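You operate a simulated robot arm through the tools that you are given. There is no shell and no other tool. Be economical: measure what you need, move in short steps, check, and stop when the job is done.

You are at the controls of a simulated robot arm. One attempt, no reset.

JOB
Unplug the toaster, brush out its crumb tray and push it back.
Fine: socket 2 goes off first; white plug on the counter by the strip; brush back. Set down upright: brown brush. Where these are worked on the way, their far stop is far enough and under half their travel is too little: crumb tray. What is to be rubbed or washed off counts as gone when no trace of it is left.
Where things are to end (x, y in the base frame): white plug within 0.12 m of [0.69, 0.09].

Only the result counts: the job must be done as asked and must still hold three seconds after the hand-in. Knocking over, shifting, dropping, spilling or breaking anything else fails it.

ROBOT AND FRAMES
A 7-joint arm with a two-finger parallel gripper, fixed in place. Base frame: the origin is at the foot of the arm, x ahead of it, y to its left, z up; the work surface is at about z = 0.9. Units: m, rad, N and s.
With the tool pointing down near the work surface it reaches from about 0.2 to 0.74 m from the base axis. Its first joint turns from -2.897 to 2.897 rad. Payload 1.57 kg.
The tool frame sits at the grasp point between the pads (the TCP): z along the fingers, y along the line on which they close. The tips reach 0.03 m beyond it. Largest opening 0.11 m; finger width 0.024, thickness 0.012; the body of the gripper, 0.048 by 0.112 m, starts 0.078 m behind the TCP.
Orientation is that of the tool frame in the base frame, as [roll, pitch, yaw] about the fixed x, y, z axes, in that order (R = Rz(yaw) Ry(pitch) Rx(roll)). With the fingers straight down and closing along the base's y, the tool's x points along the base's -x, its y along +y and its z along -z.

CONTROLS
- The arm moves only by the tool servo_tool. Its argument "series" is a list of rows, each an object (a shift or turn left out is 0, a gripper value left out holds the last) with "translation": the shift along the tool's x, y, z in m, a list of three; "rotation": the turn, a rotation vector about the tool's x, y, z in rad, a list of three. In form: [{"translation": [tx, ty, tz], "rotation": [ax, ay, az]}, ...]. A call has 1 to 12 rows; each row is the pose to reach, as a shift and turn from the pose commanded when the call began, along the tool's axes at that moment. "hand" is the finger opening in m, from 0 to 0.11, set as the call begins (left out, the last holds). A row lasts 0.2 s, in which the tool goes at most 0.05 m and 0.15 rad; a call with a longer step from one row to the next is refused whole, and so is a gripper value outside its range. Where a pose cannot be reached the arm comes as near as it can. A force on the tool above 40 N (or 10 N above the force at the start of the call, whichever is more), or a blocked arm, ends the call early, and 0.2 s more pass. The fingers move at their own pace (about 0.045 m/s each) and stop on an object; they squeeze with about 39 N. The grip force told is the motor's: it shows also when the fingers shut on nothing. Time passes only in rows, and 0.2 s behind the last, so rows that repeat a pose let the fingers close. It gives the time, the measured TCP pose, the force on the tool (base axes), the opening and the grip force at its end, in the units of the frame above (readings bear some noise), with the torque about the TCP (base axes, N m) and any sound that the robot's microphone picked up, and new pictures: "pictures" is both (left out), scene, wrist or none.
- Cameras (640 x 400 px; columns grow to the right, rows downward): "scene" is fixed at [0.0412, -0.5086, 1.6618]; the picture's right is [0.89, -0.46, 0.00], its down [-0.30, -0.58, -0.76] and it looks along [0.35, 0.67, -0.66] (base axes); focal length 331 px, centre (320, 200). "wrist" rides on the gripper at [0.07, 0.016, -0.141] in the tool frame; the picture's right is [-0.23, 0.97, 0.00], its down [-0.86, -0.20, -0.48] and it looks along [-0.47, -0.11, 0.88] (tool axes); focal length 222 px, centre (320, 200). There is no depth. A picture from a camera that has moved, and an enlarged one, comes with that camera's place and axes in the base frame and with its lens. The place of the scene camera against the robot may be out by one fixed shift of up to 0.025 m in any direction.
- slide_trunk(by): slides the trunk up (or, below 0, down) by that many m; the arm rides with it, the base frame stays. It gives what a move gives, with no picture.
- close_up(camera, box): a new picture of the part [left, top, right, bottom] of that camera's present view, enlarged. No time passes.
- finish_job(): hands the job in; it is judged then, once.

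Work in short steps. Places have to be worked out from the pictures, the camera data and where the tool is seen: move nearer, look again, correct. Check each grasp and each placing, and mend what went wrong. You have 120 turns and 200 pictures in all, those below and enlarged ones among them. Open the gripper and draw the arm clear of the work before you hand the job in, unless the task says otherwise; then end with one line.

The tools are called as name(argument=value, ...) on one line, values as JSON. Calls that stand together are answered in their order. servo_tool: Moves the arm, as the interface text tells. Its arguments: {"type":"object","properties":{"series":{"type":"array"},"hand":{"type":"number"},"pictures":{"type":"string","enum":["both","scene","wrist","none"]}},"required":["series"]} The other tools are called the same way: slide_trunk (by) slides the trunk up or down; close_up (camera, box) takes an enlarged picture of a part of a camera's view; finish_job () hands the job in.

At the start:

```text
time: 0.0
ee_pos: [0.3952, 0.1461, 1.2135]
ee_rot: [3.14, 0.001, -3.141]
contact_force: [1.0, -0.1, -0.7]
moment: [-0.03, 0.0, 0.03]
grip_width: 0.1098
grasp_force: 0.0
trunk travel left (down, up): [-0.525, 0.065]
```

scene: 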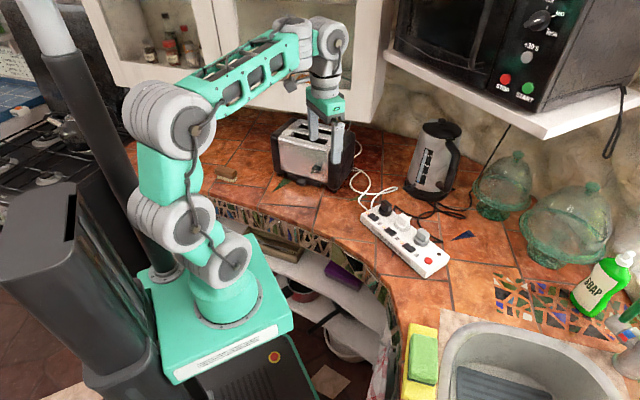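
wrist: 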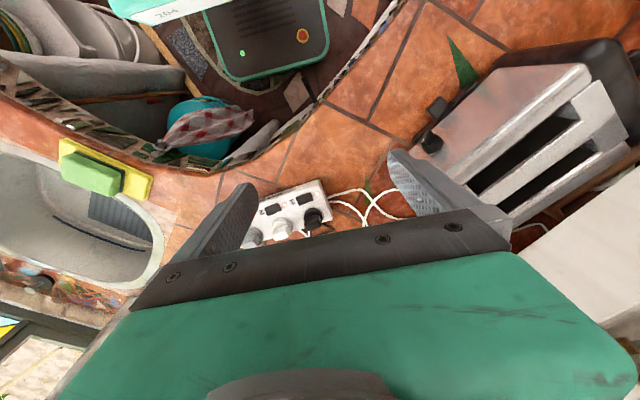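

I start by enlarging the strip and the toaster regions to see sockets, switches, plugs, tray and brush.

close_up(camera="scene", box=[340, 170, 480, 290])

close_up(camera="scene", box=[200, 100, 380, 220])

close_up(camera="wrist", box=[220, 160, 420, 260])

```text
3.33 times, centred on (410, 230) of scene
camera zoom: at [0.0412, -0.5086, 1.6618], right [0.89, -0.46, 0.0], down [-0.3, -0.58, -0.76], along [0.35, 0.67, -0.66], focal length 1103 px, centre (20, 100)
```

zoom: 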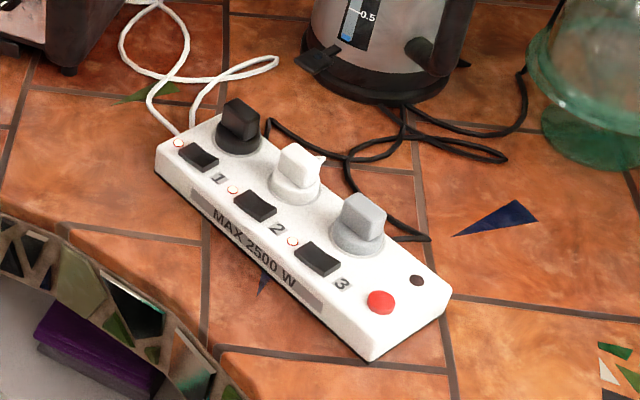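

```text
3.33 times, centred on (290, 160) of scene
camera zoom: at [0.0412, -0.5086, 1.6618], right [0.89, -0.46, 0.0], down [-0.3, -0.58, -0.76], along [0.35, 0.67, -0.66], focal length 1103 px, centre (420, 333)
```

zoom: 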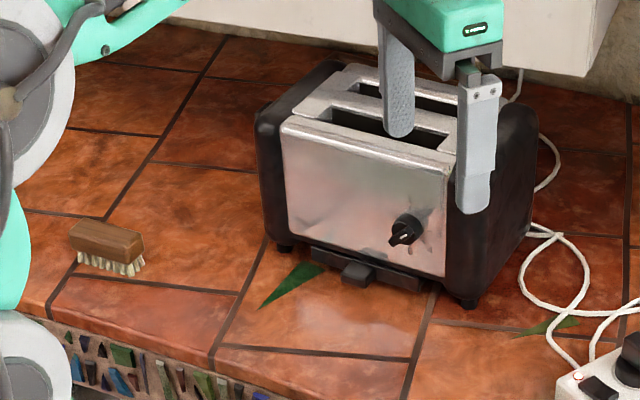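

```text
3.20 times, centred on (320, 210) of wrist
camera zoom: at [0.3259, 0.1627, 1.3548], right [0.23, 0.97, 0.0], down [0.86, -0.2, 0.48], along [0.47, -0.11, -0.88], focal length 711 px, centre (320, 168)
```

zoom: 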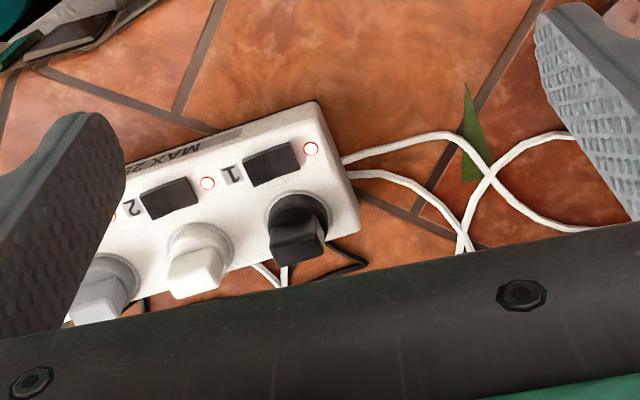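

Socket 2 carries the white plug; switch 2 sits near (0.542, 0.005), top about z 0.945. I move nearer to it with the fingers closed, and look from the wrist.

servo_tool(series=[{"translation": [-0.011, -0.027, 0.026]}, {"translation": [-0.022, -0.054, 0.052]}, {"translation": [-0.033, -0.081, 0.078]}, {"translation": [-0.044, -0.108, 0.104]}, {"translation": [-0.055, -0.136, 0.133]}, {"translation": [-0.055, -0.136, 0.133]}], hand=0.0)

```text
time: 1.4
ee_pos: [0.4503, 0.0083, 1.0813]
ee_rot: [3.141, 0.0, -3.14]
contact_force: [-0.2, 0.4, 1.2]
moment: [0.04, 0.03, -0.02]
grip_width: 0.0
grasp_force: 8.0
trunk travel left (down, up): [-0.525, 0.065]
camera wrist: at [0.3814, 0.0253, 1.2242], right [0.23, 0.97, 0.0], down [0.85, -0.2, 0.48], along [0.47, -0.11, -0.88], focal length 222 px, centre (320, 200)
```

scene: 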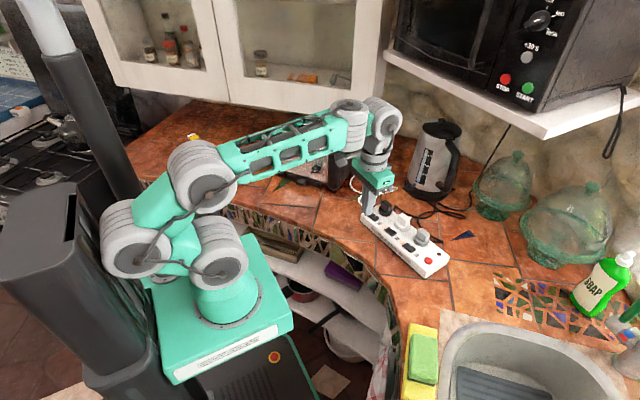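
wrist: 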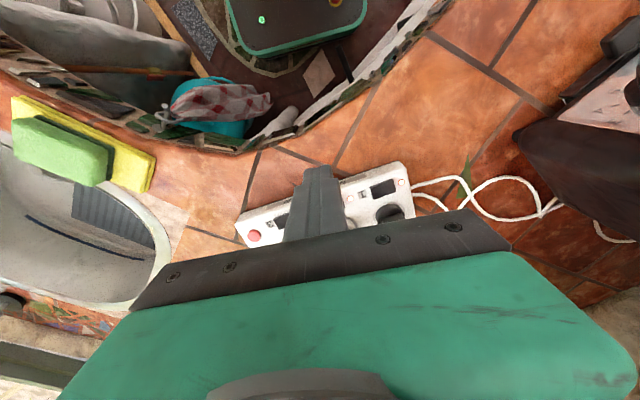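

Triangulating neighbours puts switch 2 near (0.542, 0.007). I look closer at the rocker and the pilot lights before pressing.

close_up(camera="scene", box=[360, 195, 440, 245])

close_up(camera="wrist", box=[230, 150, 430, 250])

```text
8.00 times, centred on (400, 220) of scene
camera zoom: at [0.0412, -0.5086, 1.6618], right [0.89, -0.46, 0.0], down [-0.3, -0.58, -0.76], along [0.35, 0.67, -0.66], focal length 2648 px, centre (-320, 40)
```

zoom: 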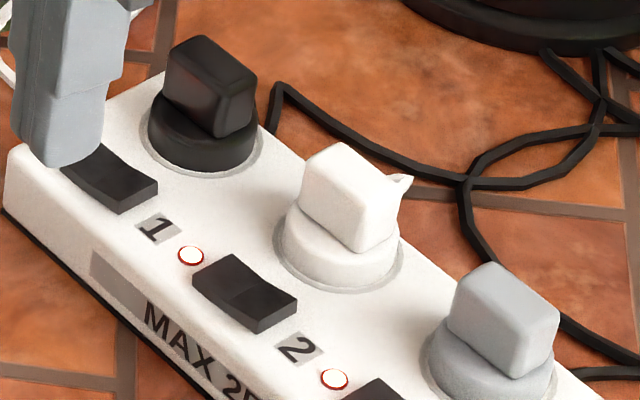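

```text
3.20 times, centred on (330, 200) of wrist
camera zoom: at [0.3814, 0.0253, 1.2242], right [0.23, 0.97, 0.0], down [0.85, -0.2, 0.48], along [0.47, -0.11, -0.88], focal length 711 px, centre (288, 200)
```

zoom: 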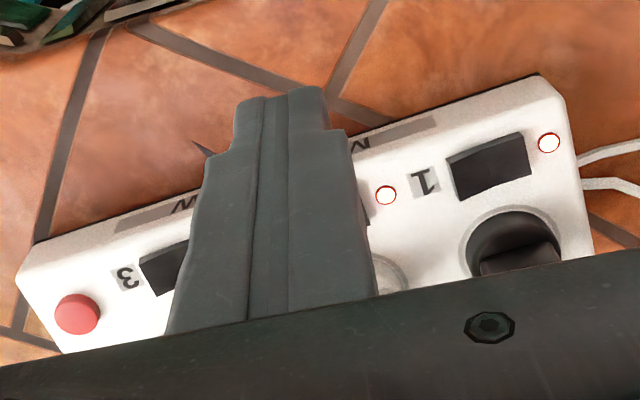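

The rocker's "2"-label end (−y end) stands up; the lamp end is down, and the lamp is lit. I go above that raised half at about (0.538, -0.006) and stay at TCP z 1.02.

servo_tool(series=[{"translation": [-0.03, -0.005, 0.0]}, {"translation": [-0.06, -0.01, 0.01]}, {"translation": [-0.088, -0.0145, 0.03]}, {"translation": [-0.088, -0.0145, 0.056]}, {"translation": [-0.088, -0.0145, 0.056]}], pictures="scene")

close_up(camera="scene", box=[360, 175, 440, 225])

close_up(camera="wrist", box=[230, 130, 430, 230])

```text
time: 2.6
ee_pos: [0.5373, -0.0056, 1.0246]
ee_rot: [-3.141, 0.001, -3.141]
contact_force: [-0.3, 0.3, -0.5]
moment: [0.02, -0.05, 0.02]
grip_width: 0.0002
grasp_force: 21.2
trunk travel left (down, up): [-0.525, 0.065]
```

scene: 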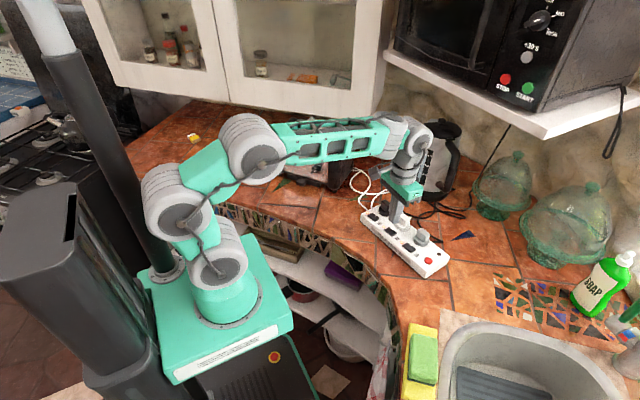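

```text
8.00 times, centred on (400, 200) of scene
camera zoom: at [0.0412, -0.5086, 1.6618], right [0.89, -0.46, 0.0], down [-0.3, -0.58, -0.76], along [0.35, 0.67, -0.66], focal length 2648 px, centre (-320, 200)
```

zoom: 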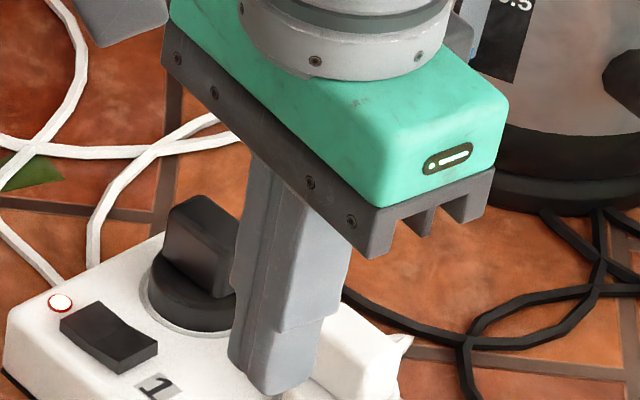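

```text
3.20 times, centred on (330, 180) of wrist
camera zoom: at [0.4686, 0.0118, 1.1649], right [0.23, 0.97, 0.0], down [0.85, -0.2, 0.48], along [0.47, -0.11, -0.88], focal length 711 px, centre (288, 264)
```

zoom: 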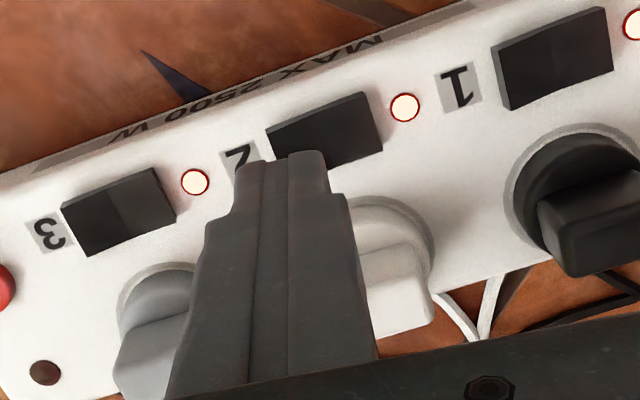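

My tip is over the raised half of rocker 2 (centre computed at (0.543, -0.003)). I press straight down in small steps.

servo_tool(series=[{"translation": [-0.003, 0.001, 0.01]}, {"translation": [-0.003, 0.001, 0.02]}, {"translation": [-0.003, 0.001, 0.03]}, {"translation": [-0.003, 0.001, 0.036]}, {"translation": [-0.003, 0.001, 0.042]}, {"translation": [-0.003, 0.001, 0.048]}], pictures="none")

close_up(camera="wrist", box=[230, 110, 430, 210])

```text
time: 4.0
ee_pos: [0.5406, -0.0041, 0.9772]
ee_rot: [3.141, 0.001, 3.142]
contact_force: [0.8, 0.0, 0.0]
moment: [0.02, -0.01, 0.0]
grip_width: 0.0
grasp_force: 21.0
trunk travel left (down, up): [-0.525, 0.065]
```

```text
3.20 times, centred on (330, 160) of wrist
camera zoom: at [0.4724, 0.0129, 1.1177], right [0.23, 0.97, 0.0], down [0.86, -0.2, 0.48], along [0.47, -0.11, -0.88], focal length 711 px, centre (288, 328)
```

zoom: 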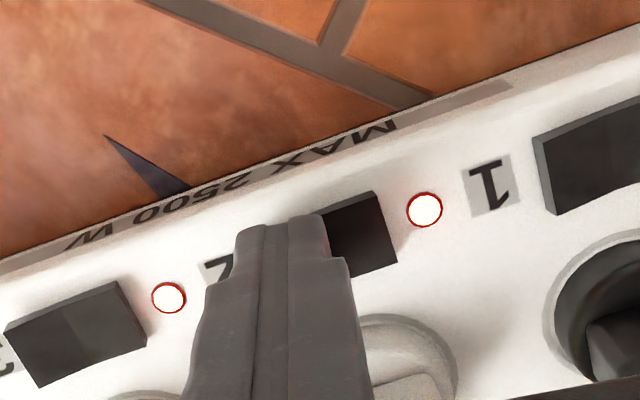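

No contact yet at TCP z 0.977, tip still above the raised half. I keep descending gently.

servo_tool(series=[{"translation": [0, 0, 0.004]}, {"translation": [0, 0, 0.008]}, {"translation": [0, 0, 0.012]}, {"translation": [0, 0, 0.016]}], pictures="none")

close_up(camera="wrist", box=[230, 110, 430, 210])

```text
time: 4.8
ee_pos: [0.5415, -0.0049, 0.9739]
ee_rot: [3.14, 0.014, 3.141]
contact_force: [-12.7, -3.3, 17.5]
moment: [0.04, 0.48, 0.12]
grip_width: 0.0
grasp_force: 22.0
trunk travel left (down, up): [-0.525, 0.065]
stopped in row 4: the force on the tool passed its limit at 44 N (the readings are from after the stop); the commanded pose is now the measured one
```

```text
3.20 times, centred on (330, 160) of wrist
camera zoom: at [0.4716, 0.013, 1.1137], right [0.23, 0.97, 0.0], down [0.85, -0.2, 0.49], along [0.48, -0.11, -0.87], focal length 711 px, centre (288, 328)
```

zoom: 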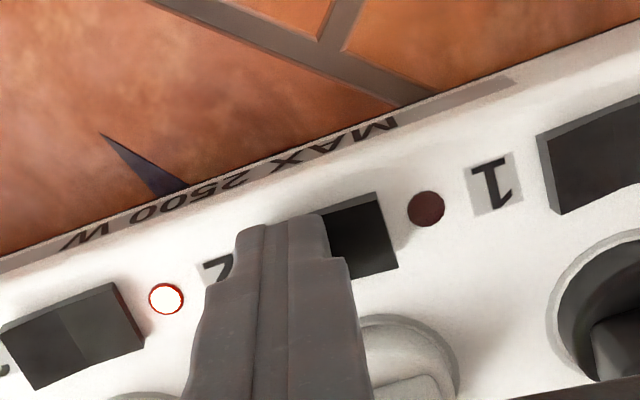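

Lamp 2 has gone dark: socket 2 is off. I lift clear and open the fingers, then look at the white plug.

servo_tool(series=[{"translation": [0, 0, -0.03]}, {"translation": [0.02, 0, -0.07]}, {"translation": [0.04, 0, -0.1], "rotation": [0, 0.012, 0]}, {"translation": [0.04, 0, -0.1], "rotation": [0, 0.012, 0]}, {"translation": [0.04, 0, -0.1], "rotation": [0, 0.012, 0]}, {"translation": [0.04, 0, -0.1], "rotation": [0, 0.012, 0]}], hand=0.09)

close_up(camera="wrist", box=[230, 120, 430, 220])

close_up(camera="scene", box=[360, 195, 440, 245])

```text
time: 6.2
ee_pos: [0.5027, -0.0046, 1.0701]
ee_rot: [3.141, -0.005, 3.139]
contact_force: [0.6, 0.4, -0.9]
moment: [0.01, -0.01, 0.0]
grip_width: 0.0898
grasp_force: 0.0
trunk travel left (down, up): [-0.525, 0.065]
camera wrist: at [0.4338, 0.0125, 1.2109], right [0.23, 0.97, 0.0], down [0.86, -0.2, 0.48], along [0.46, -0.11, -0.88], focal length 222 px, centre (320, 200)
```

scene: 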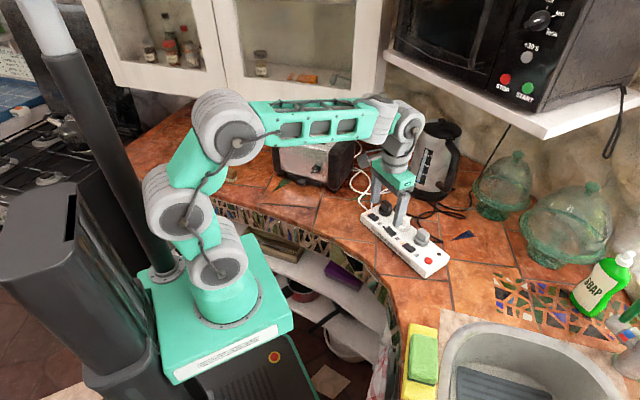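
wrist: 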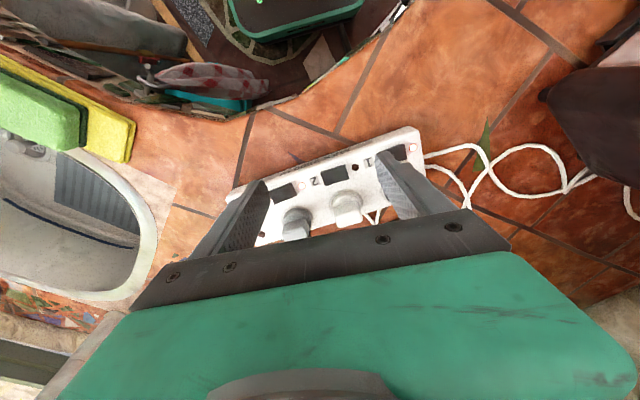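

```text
3.20 times, centred on (330, 170) of wrist
camera zoom: at [0.4338, 0.0125, 1.2109], right [0.23, 0.97, 0.0], down [0.86, -0.2, 0.48], along [0.46, -0.11, -0.88], focal length 711 px, centre (288, 296)
```

zoom: 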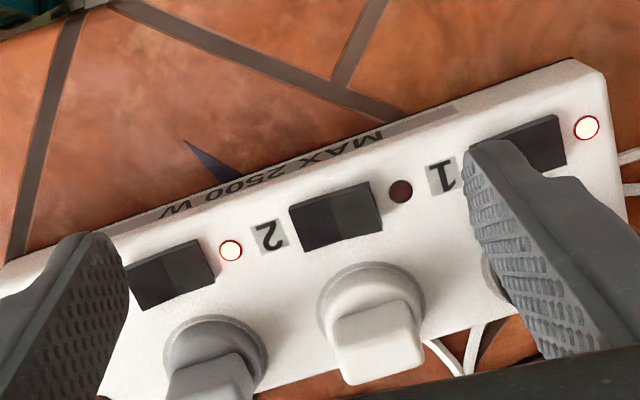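

```text
8.00 times, centred on (400, 220) of scene
camera zoom: at [0.0412, -0.5086, 1.6618], right [0.89, -0.46, 0.0], down [-0.3, -0.58, -0.76], along [0.35, 0.67, -0.66], focal length 2648 px, centre (-320, 40)
```

zoom: 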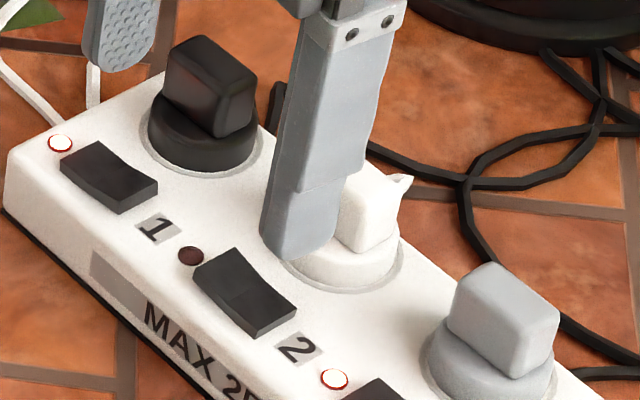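

Lamp 2 dark, others lit. The white plug's block is about (0.588, 0.012), top about z 0.975, turned with the strip (~0.137 rad). I move above it, aligned, with a 0.06 opening.

servo_tool(series=[{"translation": [-0.03, 0.006, 0.0], "rotation": [0, 0, -0.07]}, {"translation": [-0.06, 0.012, 0.01], "rotation": [0, 0, -0.137]}, {"translation": [-0.085, 0.0175, 0.03], "rotation": [0, 0, -0.137]}, {"translation": [-0.085, 0.0175, 0.04], "rotation": [0, 0, -0.137]}], hand=0.06)

close_up(camera="wrist", box=[220, 120, 420, 245])

close_up(camera="scene", box=[360, 185, 440, 235])

```text
time: 7.2
ee_pos: [0.589, 0.014, 1.0292]
ee_rot: [-3.142, -0.004, -3.007]
contact_force: [0.1, 0.6, -0.2]
moment: [0.01, 0.0, -0.02]
grip_width: 0.06
grasp_force: 0.0
trunk travel left (down, up): [-0.525, 0.065]
camera wrist: at [0.5196, 0.0209, 1.1714], right [0.09, 1.0, 0.0], down [0.88, -0.08, 0.48], along [0.47, -0.04, -0.88], focal length 222 px, centre (320, 200)
```

scene: 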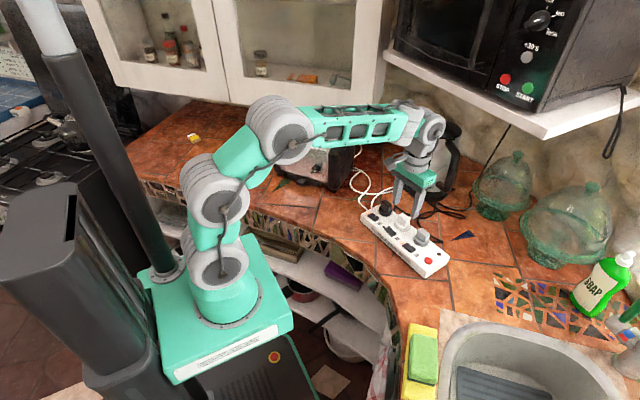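
wrist: 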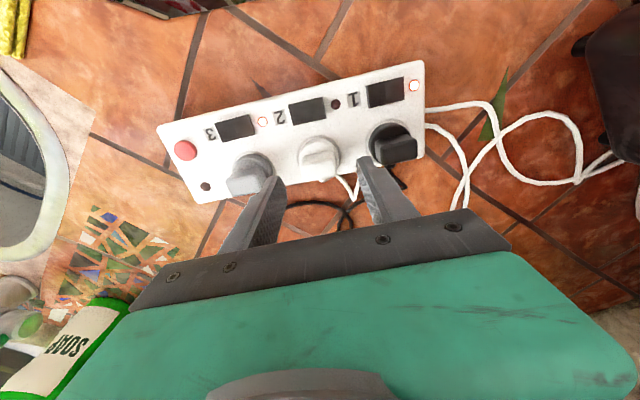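

```text
3.20 times, centred on (320, 182) of wrist
camera zoom: at [0.5196, 0.0209, 1.1714], right [0.09, 1.0, 0.0], down [0.88, -0.08, 0.48], along [0.47, -0.04, -0.88], focal length 711 px, centre (320, 256)
```

zoom: 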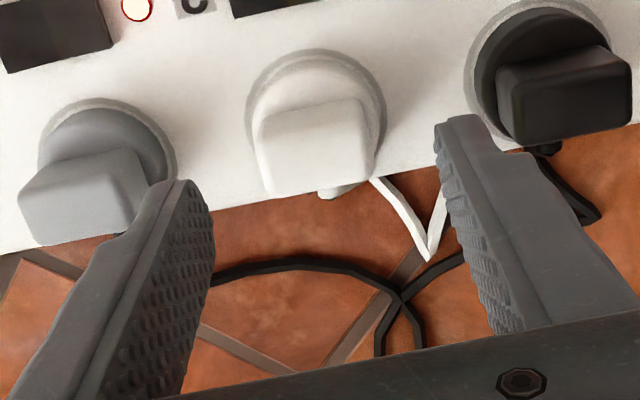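

```text
8.00 times, centred on (400, 210) of scene
camera zoom: at [0.0412, -0.5086, 1.6618], right [0.89, -0.46, 0.0], down [-0.3, -0.58, -0.76], along [0.35, 0.67, -0.66], focal length 2648 px, centre (-320, 120)
```

zoom: 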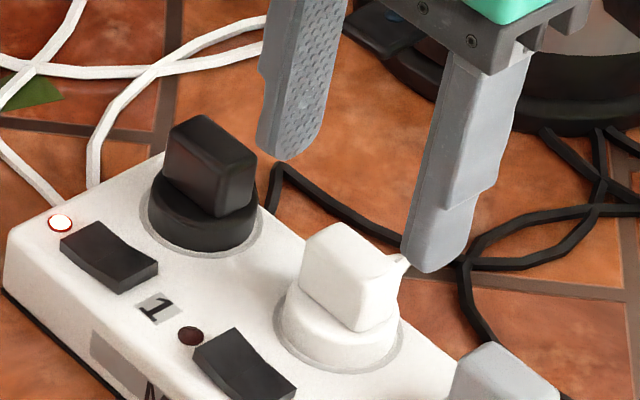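

The plug is centred under the tool within 2 mm. I descend to TCP z 0.984 so the tips flank the block.

servo_tool(series=[{"translation": [0.001, 0, 0.015]}, {"translation": [0.001, 0, 0.03]}, {"translation": [0.001, 0, 0.04]}, {"translation": [0.001, 0, 0.046]}, {"translation": [0.001, 0, 0.046]}], pictures="none")

close_up(camera="scene", box=[360, 185, 440, 235])

close_up(camera="wrist", box=[220, 120, 420, 245])

```text
time: 8.4
ee_pos: [0.5872, 0.0142, 0.9833]
ee_rot: [-3.141, -0.003, -3.006]
contact_force: [-0.1, 0.8, -0.4]
moment: [0.0, 0.0, 0.04]
grip_width: 0.0602
grasp_force: 0.0
trunk travel left (down, up): [-0.525, 0.065]
```

```text
8.00 times, centred on (400, 210) of scene
camera zoom: at [0.0412, -0.5086, 1.6618], right [0.89, -0.46, 0.0], down [-0.3, -0.58, -0.76], along [0.35, 0.67, -0.66], focal length 2648 px, centre (-320, 120)
```

zoom: 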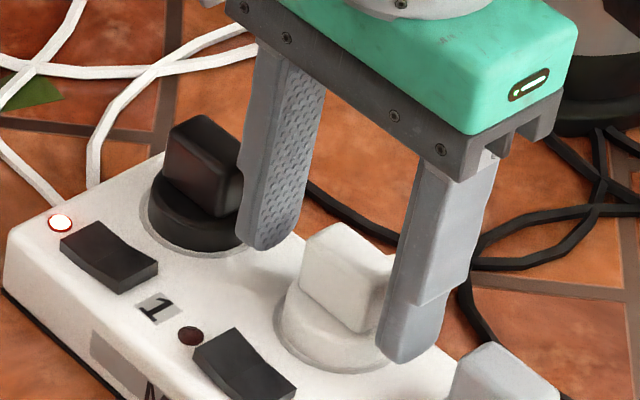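

```text
3.20 times, centred on (320, 182) of wrist
camera zoom: at [0.5187, 0.0214, 1.1252], right [0.09, 1.0, 0.0], down [0.88, -0.08, 0.48], along [0.47, -0.04, -0.88], focal length 711 px, centre (320, 256)
```

zoom: 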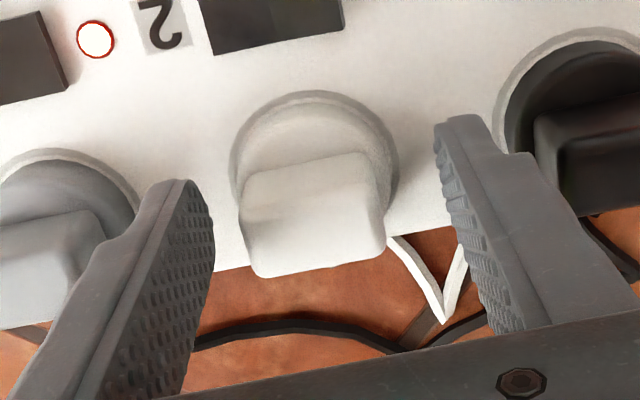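

Fingers straddle the block cleanly and miss the neighbours. I close.

servo_tool(series=[{"translation": [0, 0, 0]}, {"translation": [0, 0, 0]}, {"translation": [0, 0, 0]}, {"translation": [0, 0, 0]}], hand=0.0, pictures="none")

close_up(camera="wrist", box=[220, 120, 420, 245])

```text
time: 9.4
ee_pos: [0.5887, 0.0148, 0.9834]
ee_rot: [-3.14, -0.004, -3.004]
contact_force: [0.5, -0.2, -0.3]
moment: [-0.01, -0.02, 0.02]
grip_width: 0.0332
grasp_force: 35.4
trunk travel left (down, up): [-0.525, 0.065]
```

```text
3.20 times, centred on (320, 182) of wrist
camera zoom: at [0.5187, 0.0214, 1.1254], right [0.09, 1.0, 0.0], down [0.88, -0.08, 0.48], along [0.47, -0.04, -0.88], focal length 711 px, centre (320, 256)
```

zoom: 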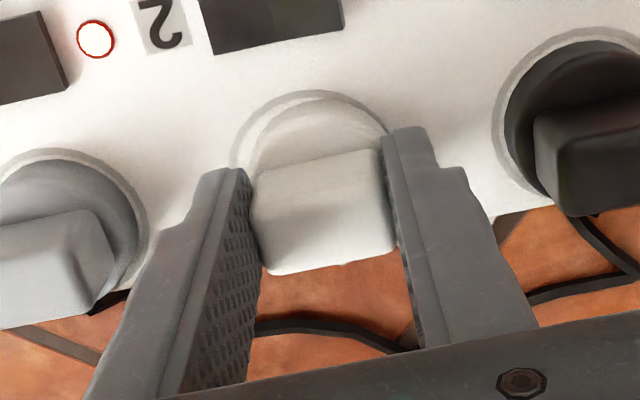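

The block is gripped at 0.033 m. I pull straight up in steps.

servo_tool(series=[{"translation": [0, 0, -0.006]}, {"translation": [0, 0, -0.012]}, {"translation": [0, 0, -0.02]}, {"translation": [0, 0, -0.035]}, {"translation": [0, 0, -0.05]}, {"translation": [0, 0, -0.06]}], pictures="none")

close_up(camera="scene", box=[350, 165, 446, 225])

```text
time: 10.8
ee_pos: [0.5873, 0.0143, 1.0458]
ee_rot: [3.141, -0.002, -3.004]
contact_force: [-0.2, 0.1, -1.5]
moment: [-0.04, 0.02, 0.02]
grip_width: 0.0332
grasp_force: 39.3
trunk travel left (down, up): [-0.525, 0.065]
```

```text
6.67 times, centred on (398, 195) of scene
camera zoom: at [0.0412, -0.5086, 1.6618], right [0.89, -0.46, 0.0], down [-0.3, -0.58, -0.76], along [0.35, 0.67, -0.66], focal length 2206 px, centre (-200, 233)
```

zoom: 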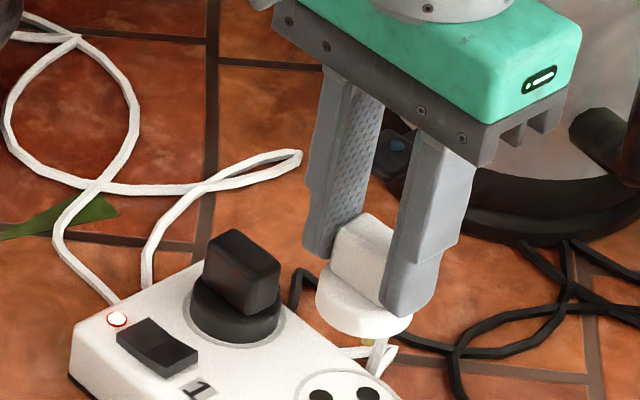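

The plug is out, pins about 2 cm long. I carry it beyond the strip to about (0.645, 0.045), then lower.

servo_tool(series=[{"translation": [-0.031, 0.011, 0]}, {"translation": [-0.0617, 0.0228, 0]}, {"translation": [-0.0617, 0.0228, 0.03]}, {"translation": [-0.0617, 0.0228, 0.06]}, {"translation": [-0.0617, 0.0228, 0.07]}, {"translation": [-0.0617, 0.0228, 0.076]}, {"translation": [-0.0617, 0.0228, 0.08]}], pictures="wrist")

close_up(camera="scene", box=[370, 165, 466, 225])

```text
time: 12.4
ee_pos: [0.645, 0.0451, 0.9635]
ee_rot: [3.142, -0.004, -3.007]
contact_force: [-0.1, -0.6, -1.2]
moment: [-0.04, 0.0, -0.01]
grip_width: 0.0329
grasp_force: 38.9
trunk travel left (down, up): [-0.525, 0.065]
camera wrist: at [0.5748, 0.0529, 1.1045], right [0.09, 1.0, 0.0], down [0.88, -0.08, 0.48], along [0.47, -0.04, -0.88], focal length 222 px, centre (320, 200)
```

wrist: 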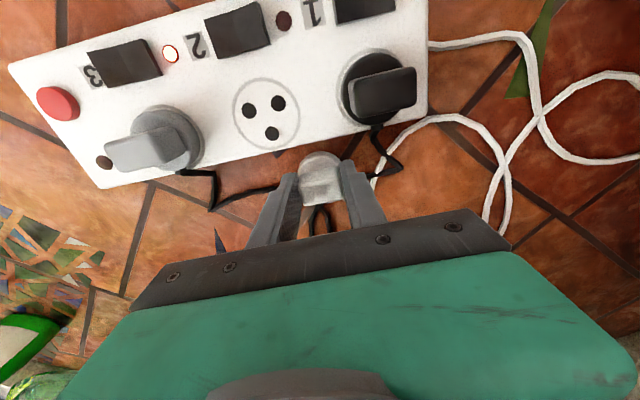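

```text
6.67 times, centred on (418, 195) of scene
camera zoom: at [0.0412, -0.5086, 1.6618], right [0.89, -0.46, 0.0], down [-0.3, -0.58, -0.76], along [0.35, 0.67, -0.66], focal length 2206 px, centre (-333, 233)
```

zoom: 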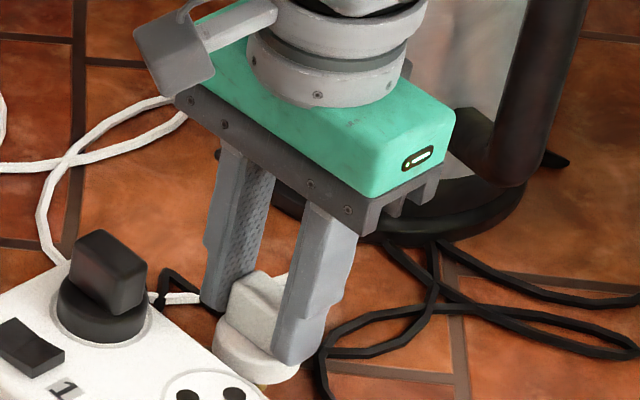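

No contact yet. I lower in small steps until the pins touch the counter.

servo_tool(series=[{"translation": [0, 0, 0.003]}, {"translation": [0, 0, 0.006]}, {"translation": [0, 0, 0.009]}, {"translation": [0, 0, 0.012]}], pictures="none")

close_up(camera="scene", box=[370, 165, 466, 225])

```text
time: 13.4
ee_pos: [0.6461, 0.0464, 0.9569]
ee_rot: [3.141, 0.007, -3.004]
contact_force: [-4.4, 0.6, 30.6]
moment: [0.03, 0.11, -0.01]
grip_width: 0.0337
grasp_force: 39.1
trunk travel left (down, up): [-0.525, 0.065]
```

```text
6.67 times, centred on (418, 195) of scene
camera zoom: at [0.0412, -0.5086, 1.6618], right [0.89, -0.46, 0.0], down [-0.3, -0.58, -0.76], along [0.35, 0.67, -0.66], focal length 2206 px, centre (-333, 233)
```

zoom: 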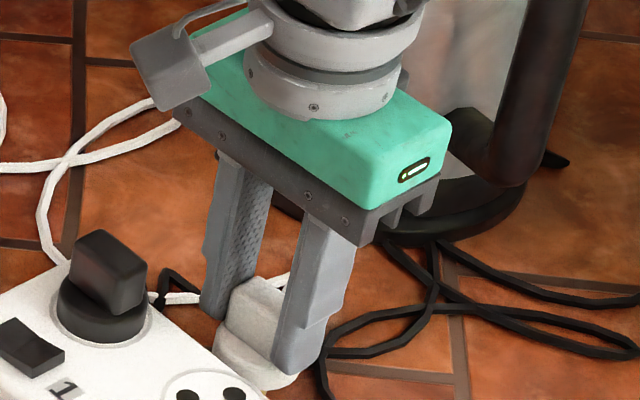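

The plug rests on the counter (30 N up). I ease off 4 mm, release, and rise.

servo_tool(series=[{"translation": [0, 0, -0.007]}, {"translation": [0, 0, -0.007]}], pictures="none")

servo_tool(series=[{"translation": [0, 0, 0]}, {"translation": [0, 0, 0]}, {"translation": [0, 0, 0]}, {"translation": [0, 0, -0.03]}, {"translation": [0, 0, -0.07]}, {"translation": [0.02, 0, -0.11]}, {"translation": [0.05, 0, -0.14]}], hand=0.065)

close_up(camera="scene", box=[370, 165, 466, 225])

```text
time: 14.0
ee_pos: [0.6439, 0.045, 0.9567]
ee_rot: [-3.141, -0.006, -3.004]
contact_force: [1.4, 3.1, 5.4]
moment: [0.07, -0.18, 0.01]
grip_width: 0.033
grasp_force: 38.5
trunk travel left (down, up): [-0.525, 0.065]
```

```text
time: 15.6
ee_pos: [0.5968, 0.0405, 1.1]
ee_rot: [3.141, -0.001, -3.005]
contact_force: [0.0, 0.6, 0.8]
moment: [0.01, 0.0, -0.02]
grip_width: 0.065
grasp_force: 0.0
trunk travel left (down, up): [-0.525, 0.065]
camera wrist: at [0.5269, 0.0474, 1.2418], right [0.09, 1.0, 0.0], down [0.88, -0.08, 0.48], along [0.47, -0.04, -0.88], focal length 222 px, centre (320, 200)
```

scene: 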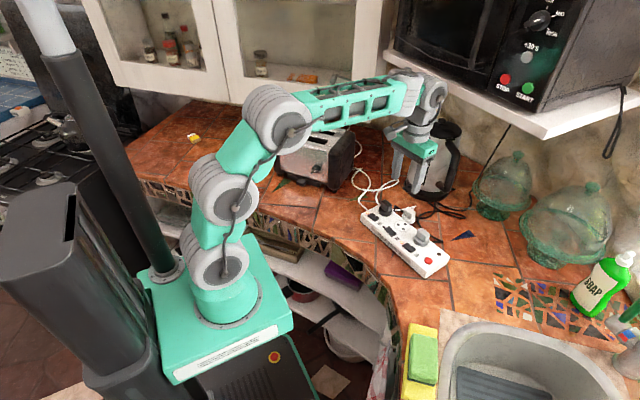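
wrist: 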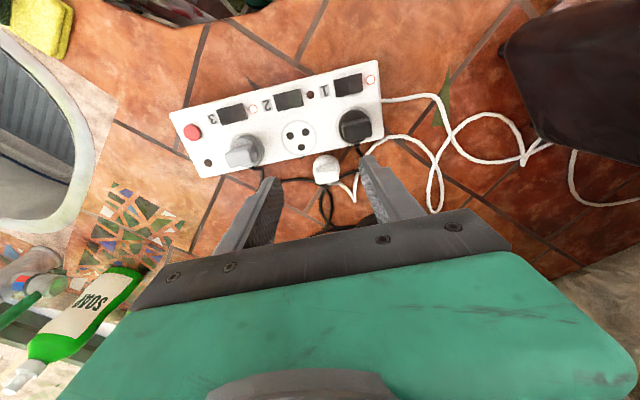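

```text
6.67 times, centred on (418, 195) of scene
camera zoom: at [0.0412, -0.5086, 1.6618], right [0.89, -0.46, 0.0], down [-0.3, -0.58, -0.76], along [0.35, 0.67, -0.66], focal length 2206 px, centre (-333, 233)
```

zoom: 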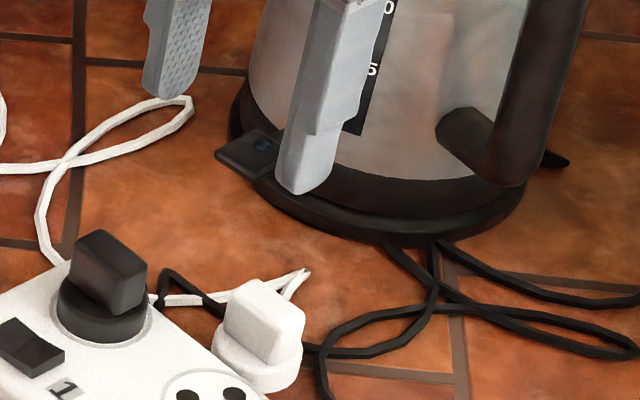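

The plug stands on the counter by the strip. Next the toaster: I swing to about (0.33, 0.25, 1.12), turned to face its front (azimuth ~0.64).

servo_tool(series=[{"translation": [0.0295, 0.0306, -0.0025], "rotation": [0, 0, -0.065]}, {"translation": [0.059, 0.0612, -0.005], "rotation": [0, 0, -0.13]}, {"translation": [0.0885, 0.0918, -0.0075], "rotation": [0, 0, -0.195]}, {"translation": [0.118, 0.1224, -0.01], "rotation": [0, 0, -0.26]}, {"translation": [0.1475, 0.153, -0.0125], "rotation": [0, 0, -0.325]}, {"translation": [0.177, 0.1836, -0.015], "rotation": [0, 0, -0.39]}, {"translation": [0.2065, 0.2142, -0.0175], "rotation": [0, 0, -0.455]}, {"translation": [0.2357, 0.2446, -0.02], "rotation": [0, 0, -0.507]}, {"translation": [0.2357, 0.2446, -0.02], "rotation": [0, 0, -0.507]}])

close_up(camera="scene", box=[200, 110, 380, 222])

```text
time: 17.6
ee_pos: [0.3283, 0.2492, 1.1191]
ee_rot: [3.14, -0.002, -2.495]
contact_force: [0.2, -0.7, -0.1]
moment: [0.0, 0.0, 0.01]
grip_width: 0.065
grasp_force: 0.1
trunk travel left (down, up): [-0.525, 0.065]
camera wrist: at [0.264, 0.2215, 1.2611], right [-0.4, 0.92, 0.0], down [0.81, 0.35, 0.48], along [0.44, 0.19, -0.88], focal length 222 px, centre (320, 200)
```

scene: 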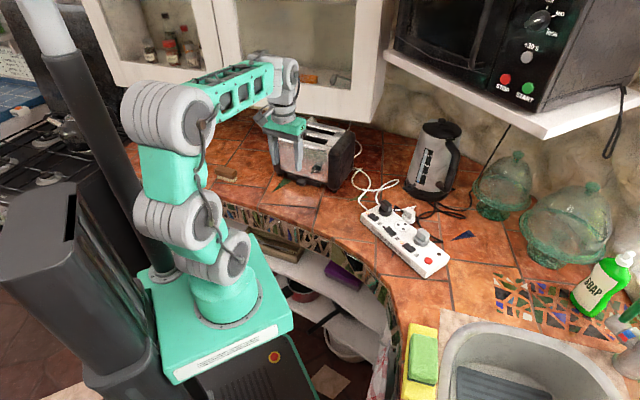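
wrist: 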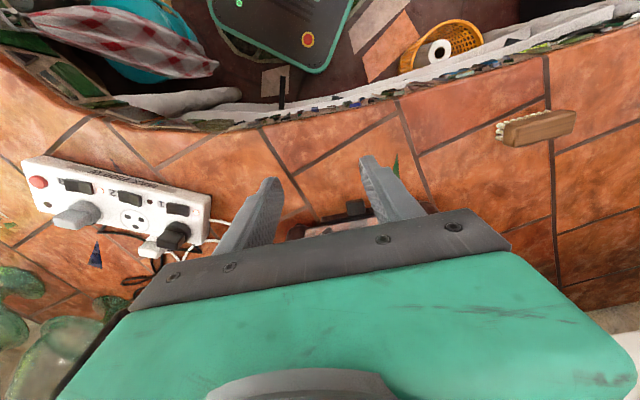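

```text
3.56 times, centred on (290, 166) of scene
camera zoom: at [0.0412, -0.5086, 1.6618], right [0.89, -0.46, 0.0], down [-0.3, -0.58, -0.76], along [0.35, 0.67, -0.66], focal length 1177 px, centre (427, 321)
```

zoom: 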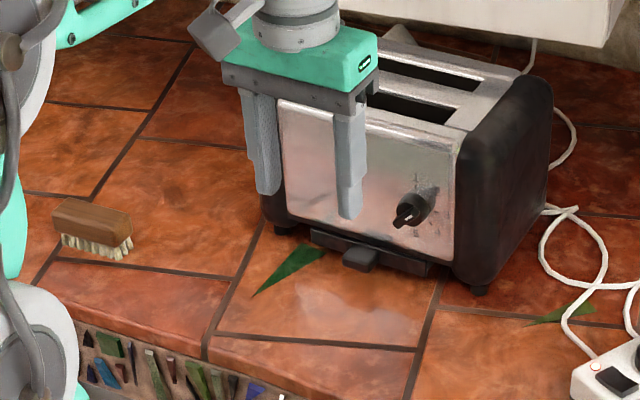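

The tray tab sits near (0.425, 0.366, ~0.915) below the toaster front. I lower to about (0.345, 0.30, 1.0) and tilt the tool 45° toward the toaster to look along it.

servo_tool(series=[{"translation": [-0.007, 0.005, 0.02], "rotation": [0, -0.13, 0]}, {"translation": [-0.014, 0.01, 0.04], "rotation": [0, -0.26, 0]}, {"translation": [-0.022, 0.015, 0.06], "rotation": [0, -0.39, 0]}, {"translation": [-0.029, 0.02, 0.08], "rotation": [0, -0.52, 0]}, {"translation": [-0.037, 0.025, 0.1], "rotation": [0, -0.65, 0]}, {"translation": [-0.044, 0.03, 0.119], "rotation": [0, -0.785, 0]}, {"translation": [-0.044, 0.03, 0.119], "rotation": [0, -0.785, 0]}])

close_up(camera="scene", box=[200, 110, 380, 222])

```text
time: 19.2
ee_pos: [0.3479, 0.3, 0.9979]
ee_rot: [3.138, 0.783, -2.499]
contact_force: [-0.5, 0.1, 0.7]
moment: [0.01, -0.02, 0.01]
grip_width: 0.0652
grasp_force: 0.1
trunk travel left (down, up): [-0.525, 0.065]
camera wrist: at [0.2195, 0.2236, 1.0501], right [-0.46, 0.88, 0.16], down [0.34, 0.0, 0.94], along [0.82, 0.48, -0.29], focal length 222 px, centre (320, 200)
```

scene: 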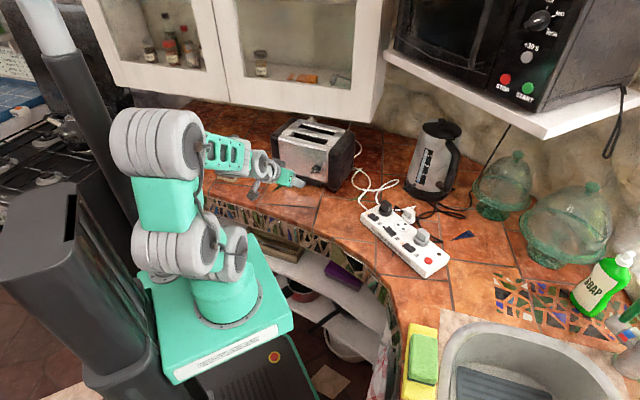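
wrist: 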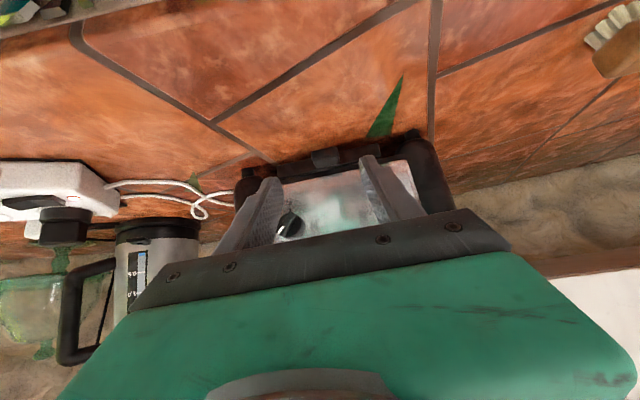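

```text
3.56 times, centred on (290, 166) of scene
camera zoom: at [0.0412, -0.5086, 1.6618], right [0.89, -0.46, 0.0], down [-0.3, -0.58, -0.76], along [0.35, 0.67, -0.66], focal length 1177 px, centre (427, 321)
```

zoom: 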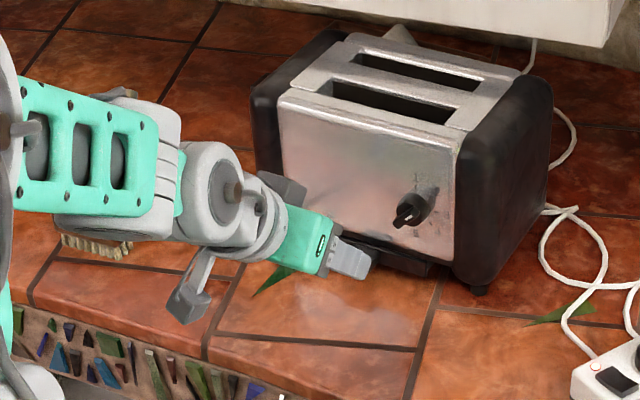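

I zoom the wrist view on the tab (this view is upside down).

close_up(camera="wrist", box=[220, 110, 460, 250])

```text
2.67 times, centred on (340, 180) of wrist
camera zoom: at [0.2195, 0.2236, 1.0501], right [-0.46, 0.88, 0.16], down [0.34, 0.0, 0.94], along [0.82, 0.48, -0.29], focal length 592 px, centre (267, 253)
```

zoom: 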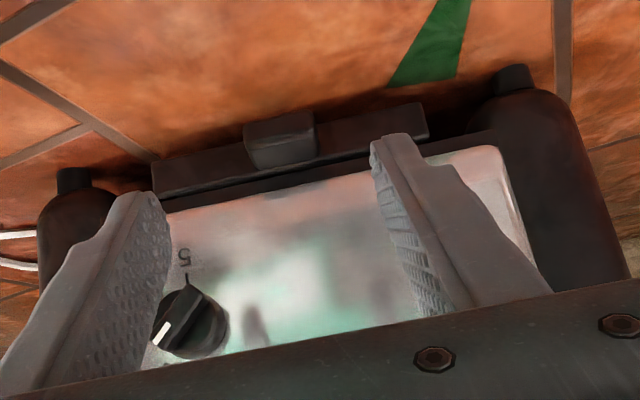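

The tab is near (0.426, 0.368, 0.918), about 35 mm wide, and the tool is squarely aligned. I advance to ~5 cm short of the grasp and check.

servo_tool(series=[{"translation": [0.005, 0.0025, 0.025]}, {"translation": [0.01, 0.005, 0.05]}, {"translation": [0.0141, 0.0075, 0.0707]}, {"translation": [0.0141, 0.0075, 0.0707]}], pictures="none")

close_up(camera="wrist", box=[220, 80, 460, 220])

close_up(camera="scene", box=[240, 140, 352, 210])

```text
time: 20.2
ee_pos: [0.3738, 0.3277, 0.9404]
ee_rot: [3.138, 0.783, -2.499]
contact_force: [-0.2, -0.6, 0.6]
moment: [0.0, 0.03, 0.0]
grip_width: 0.0652
grasp_force: 0.0
trunk travel left (down, up): [-0.525, 0.065]
```

```text
2.67 times, centred on (340, 150) of wrist
camera zoom: at [0.246, 0.2531, 0.9915], right [-0.45, 0.88, 0.16], down [0.34, 0.0, 0.94], along [0.82, 0.48, -0.29], focal length 592 px, centre (267, 333)
```

zoom: 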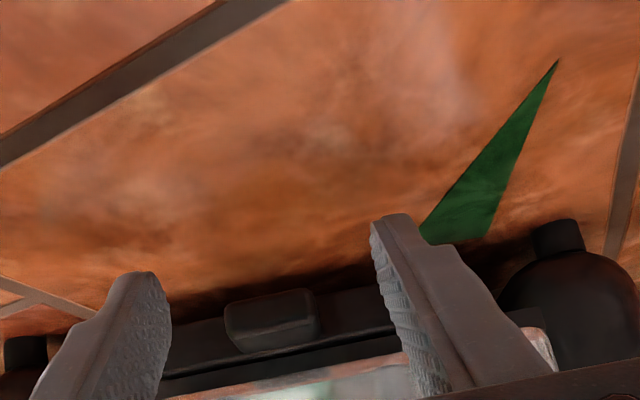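

```text
5.71 times, centred on (296, 175) of scene
camera zoom: at [0.0412, -0.5086, 1.6618], right [0.89, -0.46, 0.0], down [-0.3, -0.58, -0.76], along [0.35, 0.67, -0.66], focal length 1891 px, centre (457, 343)
```

zoom: 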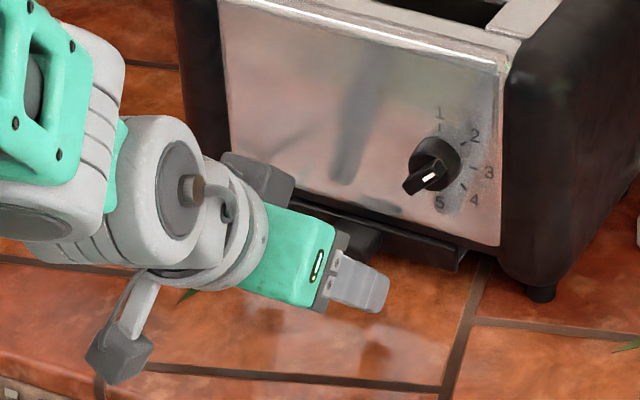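

Triangulated: tab face at about (0.421, 0.359, 0.924). I advance 5 cm along the counter so the tips flank it.

servo_tool(series=[{"translation": [-0.012, -0.001, 0.013]}, {"translation": [-0.024, -0.002, 0.026]}, {"translation": [-0.034, -0.003, 0.0368]}, {"translation": [-0.034, -0.003, 0.0368]}], pictures="none")

close_up(camera="wrist", box=[220, 80, 460, 220])

close_up(camera="scene", box=[260, 140, 372, 210])

```text
time: 21.2
ee_pos: [0.4169, 0.3564, 0.9378]
ee_rot: [3.138, 0.786, -2.501]
contact_force: [-3.9, -2.3, -0.5]
moment: [-0.01, 0.09, 0.12]
grip_width: 0.0647
grasp_force: 0.0
trunk travel left (down, up): [-0.525, 0.065]
```

```text
2.67 times, centred on (340, 150) of wrist
camera zoom: at [0.2889, 0.2811, 0.9881], right [-0.46, 0.88, 0.16], down [0.33, 0.0, 0.94], along [0.83, 0.48, -0.29], focal length 592 px, centre (267, 333)
```

zoom: 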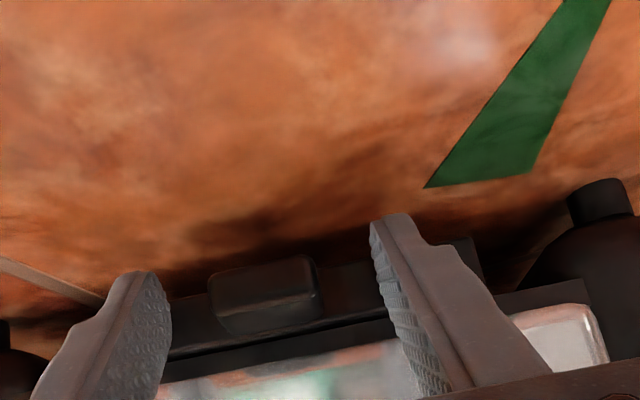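

```text
5.71 times, centred on (316, 175) of scene
camera zoom: at [0.0412, -0.5086, 1.6618], right [0.89, -0.46, 0.0], down [-0.3, -0.58, -0.76], along [0.35, 0.67, -0.66], focal length 1891 px, centre (343, 343)
```

zoom: 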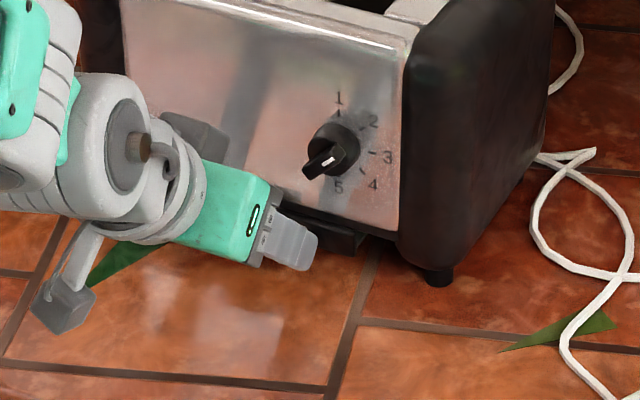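

A slight touch at the tray front (about 4 N), tab centred between the fingers. I close on it.

servo_tool(series=[{"translation": [0.0, 0, -0.002]}, {"translation": [0, 0, -0.002]}, {"translation": [0, 0, -0.002]}, {"translation": [0, 0, -0.002]}], hand=0.0, pictures="none")

close_up(camera="wrist", box=[220, 80, 460, 220])

```text
time: 22.2
ee_pos: [0.4161, 0.3559, 0.9385]
ee_rot: [3.138, 0.786, -2.502]
contact_force: [2.0, -0.9, 3.7]
moment: [0.18, -0.53, 0.22]
grip_width: 0.0319
grasp_force: 32.0
trunk travel left (down, up): [-0.525, 0.065]
```

```text
2.67 times, centred on (340, 150) of wrist
camera zoom: at [0.2877, 0.2796, 0.9897], right [-0.45, 0.88, 0.16], down [0.33, 0.0, 0.94], along [0.83, 0.48, -0.29], focal length 592 px, centre (267, 333)
```

zoom: 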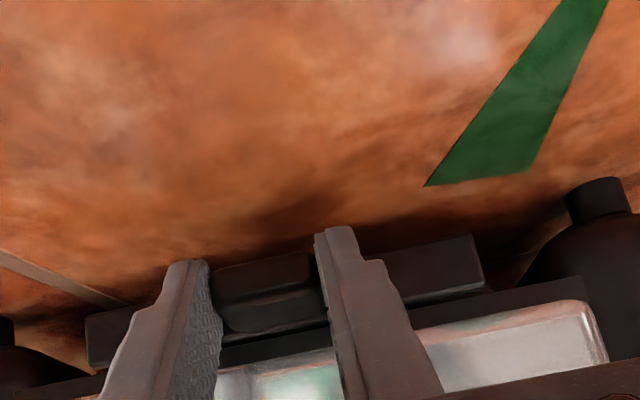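

Tab gripped (0.032 m). I pull out horizontally along the tray axis, 8 cm first.

servo_tool(series=[{"translation": [0.007, 0, -0.007]}, {"translation": [0.014, 0, -0.014]}, {"translation": [0.021, 0, -0.021]}, {"translation": [0.028, 0, -0.028]}, {"translation": [0.035, 0, -0.035]}, {"translation": [0.042, 0, -0.042]}, {"translation": [0.049, 0, -0.049]}, {"translation": [0.0565, 0, -0.0565]}], pictures="none")

close_up(camera="scene", box=[240, 110, 384, 200])

close_up(camera="wrist", box=[180, 80, 500, 280])

```text
time: 24.0
ee_pos: [0.3521, 0.3072, 0.9402]
ee_rot: [3.138, 0.781, -2.501]
contact_force: [3.6, -5.9, 1.4]
moment: [0.35, -0.67, -0.26]
grip_width: 0.0319
grasp_force: 38.9
trunk travel left (down, up): [-0.525, 0.065]
```

```text
4.44 times, centred on (312, 155) of scene
camera zoom: at [0.0412, -0.5086, 1.6618], right [0.89, -0.46, 0.0], down [-0.3, -0.58, -0.76], along [0.35, 0.67, -0.66], focal length 1471 px, centre (356, 400)
```

zoom: 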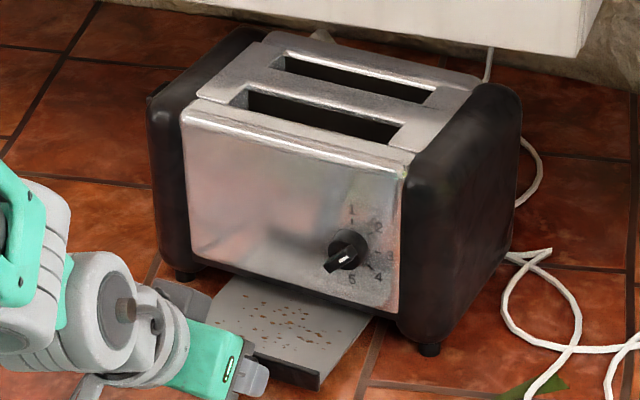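

```text
2.00 times, centred on (340, 180) of wrist
camera zoom: at [0.2233, 0.2319, 0.9901], right [-0.45, 0.88, 0.16], down [0.34, 0.0, 0.94], along [0.82, 0.48, -0.29], focal length 444 px, centre (280, 240)
```

zoom: 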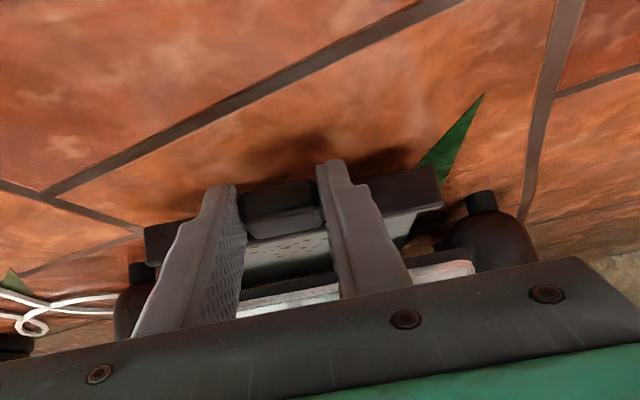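

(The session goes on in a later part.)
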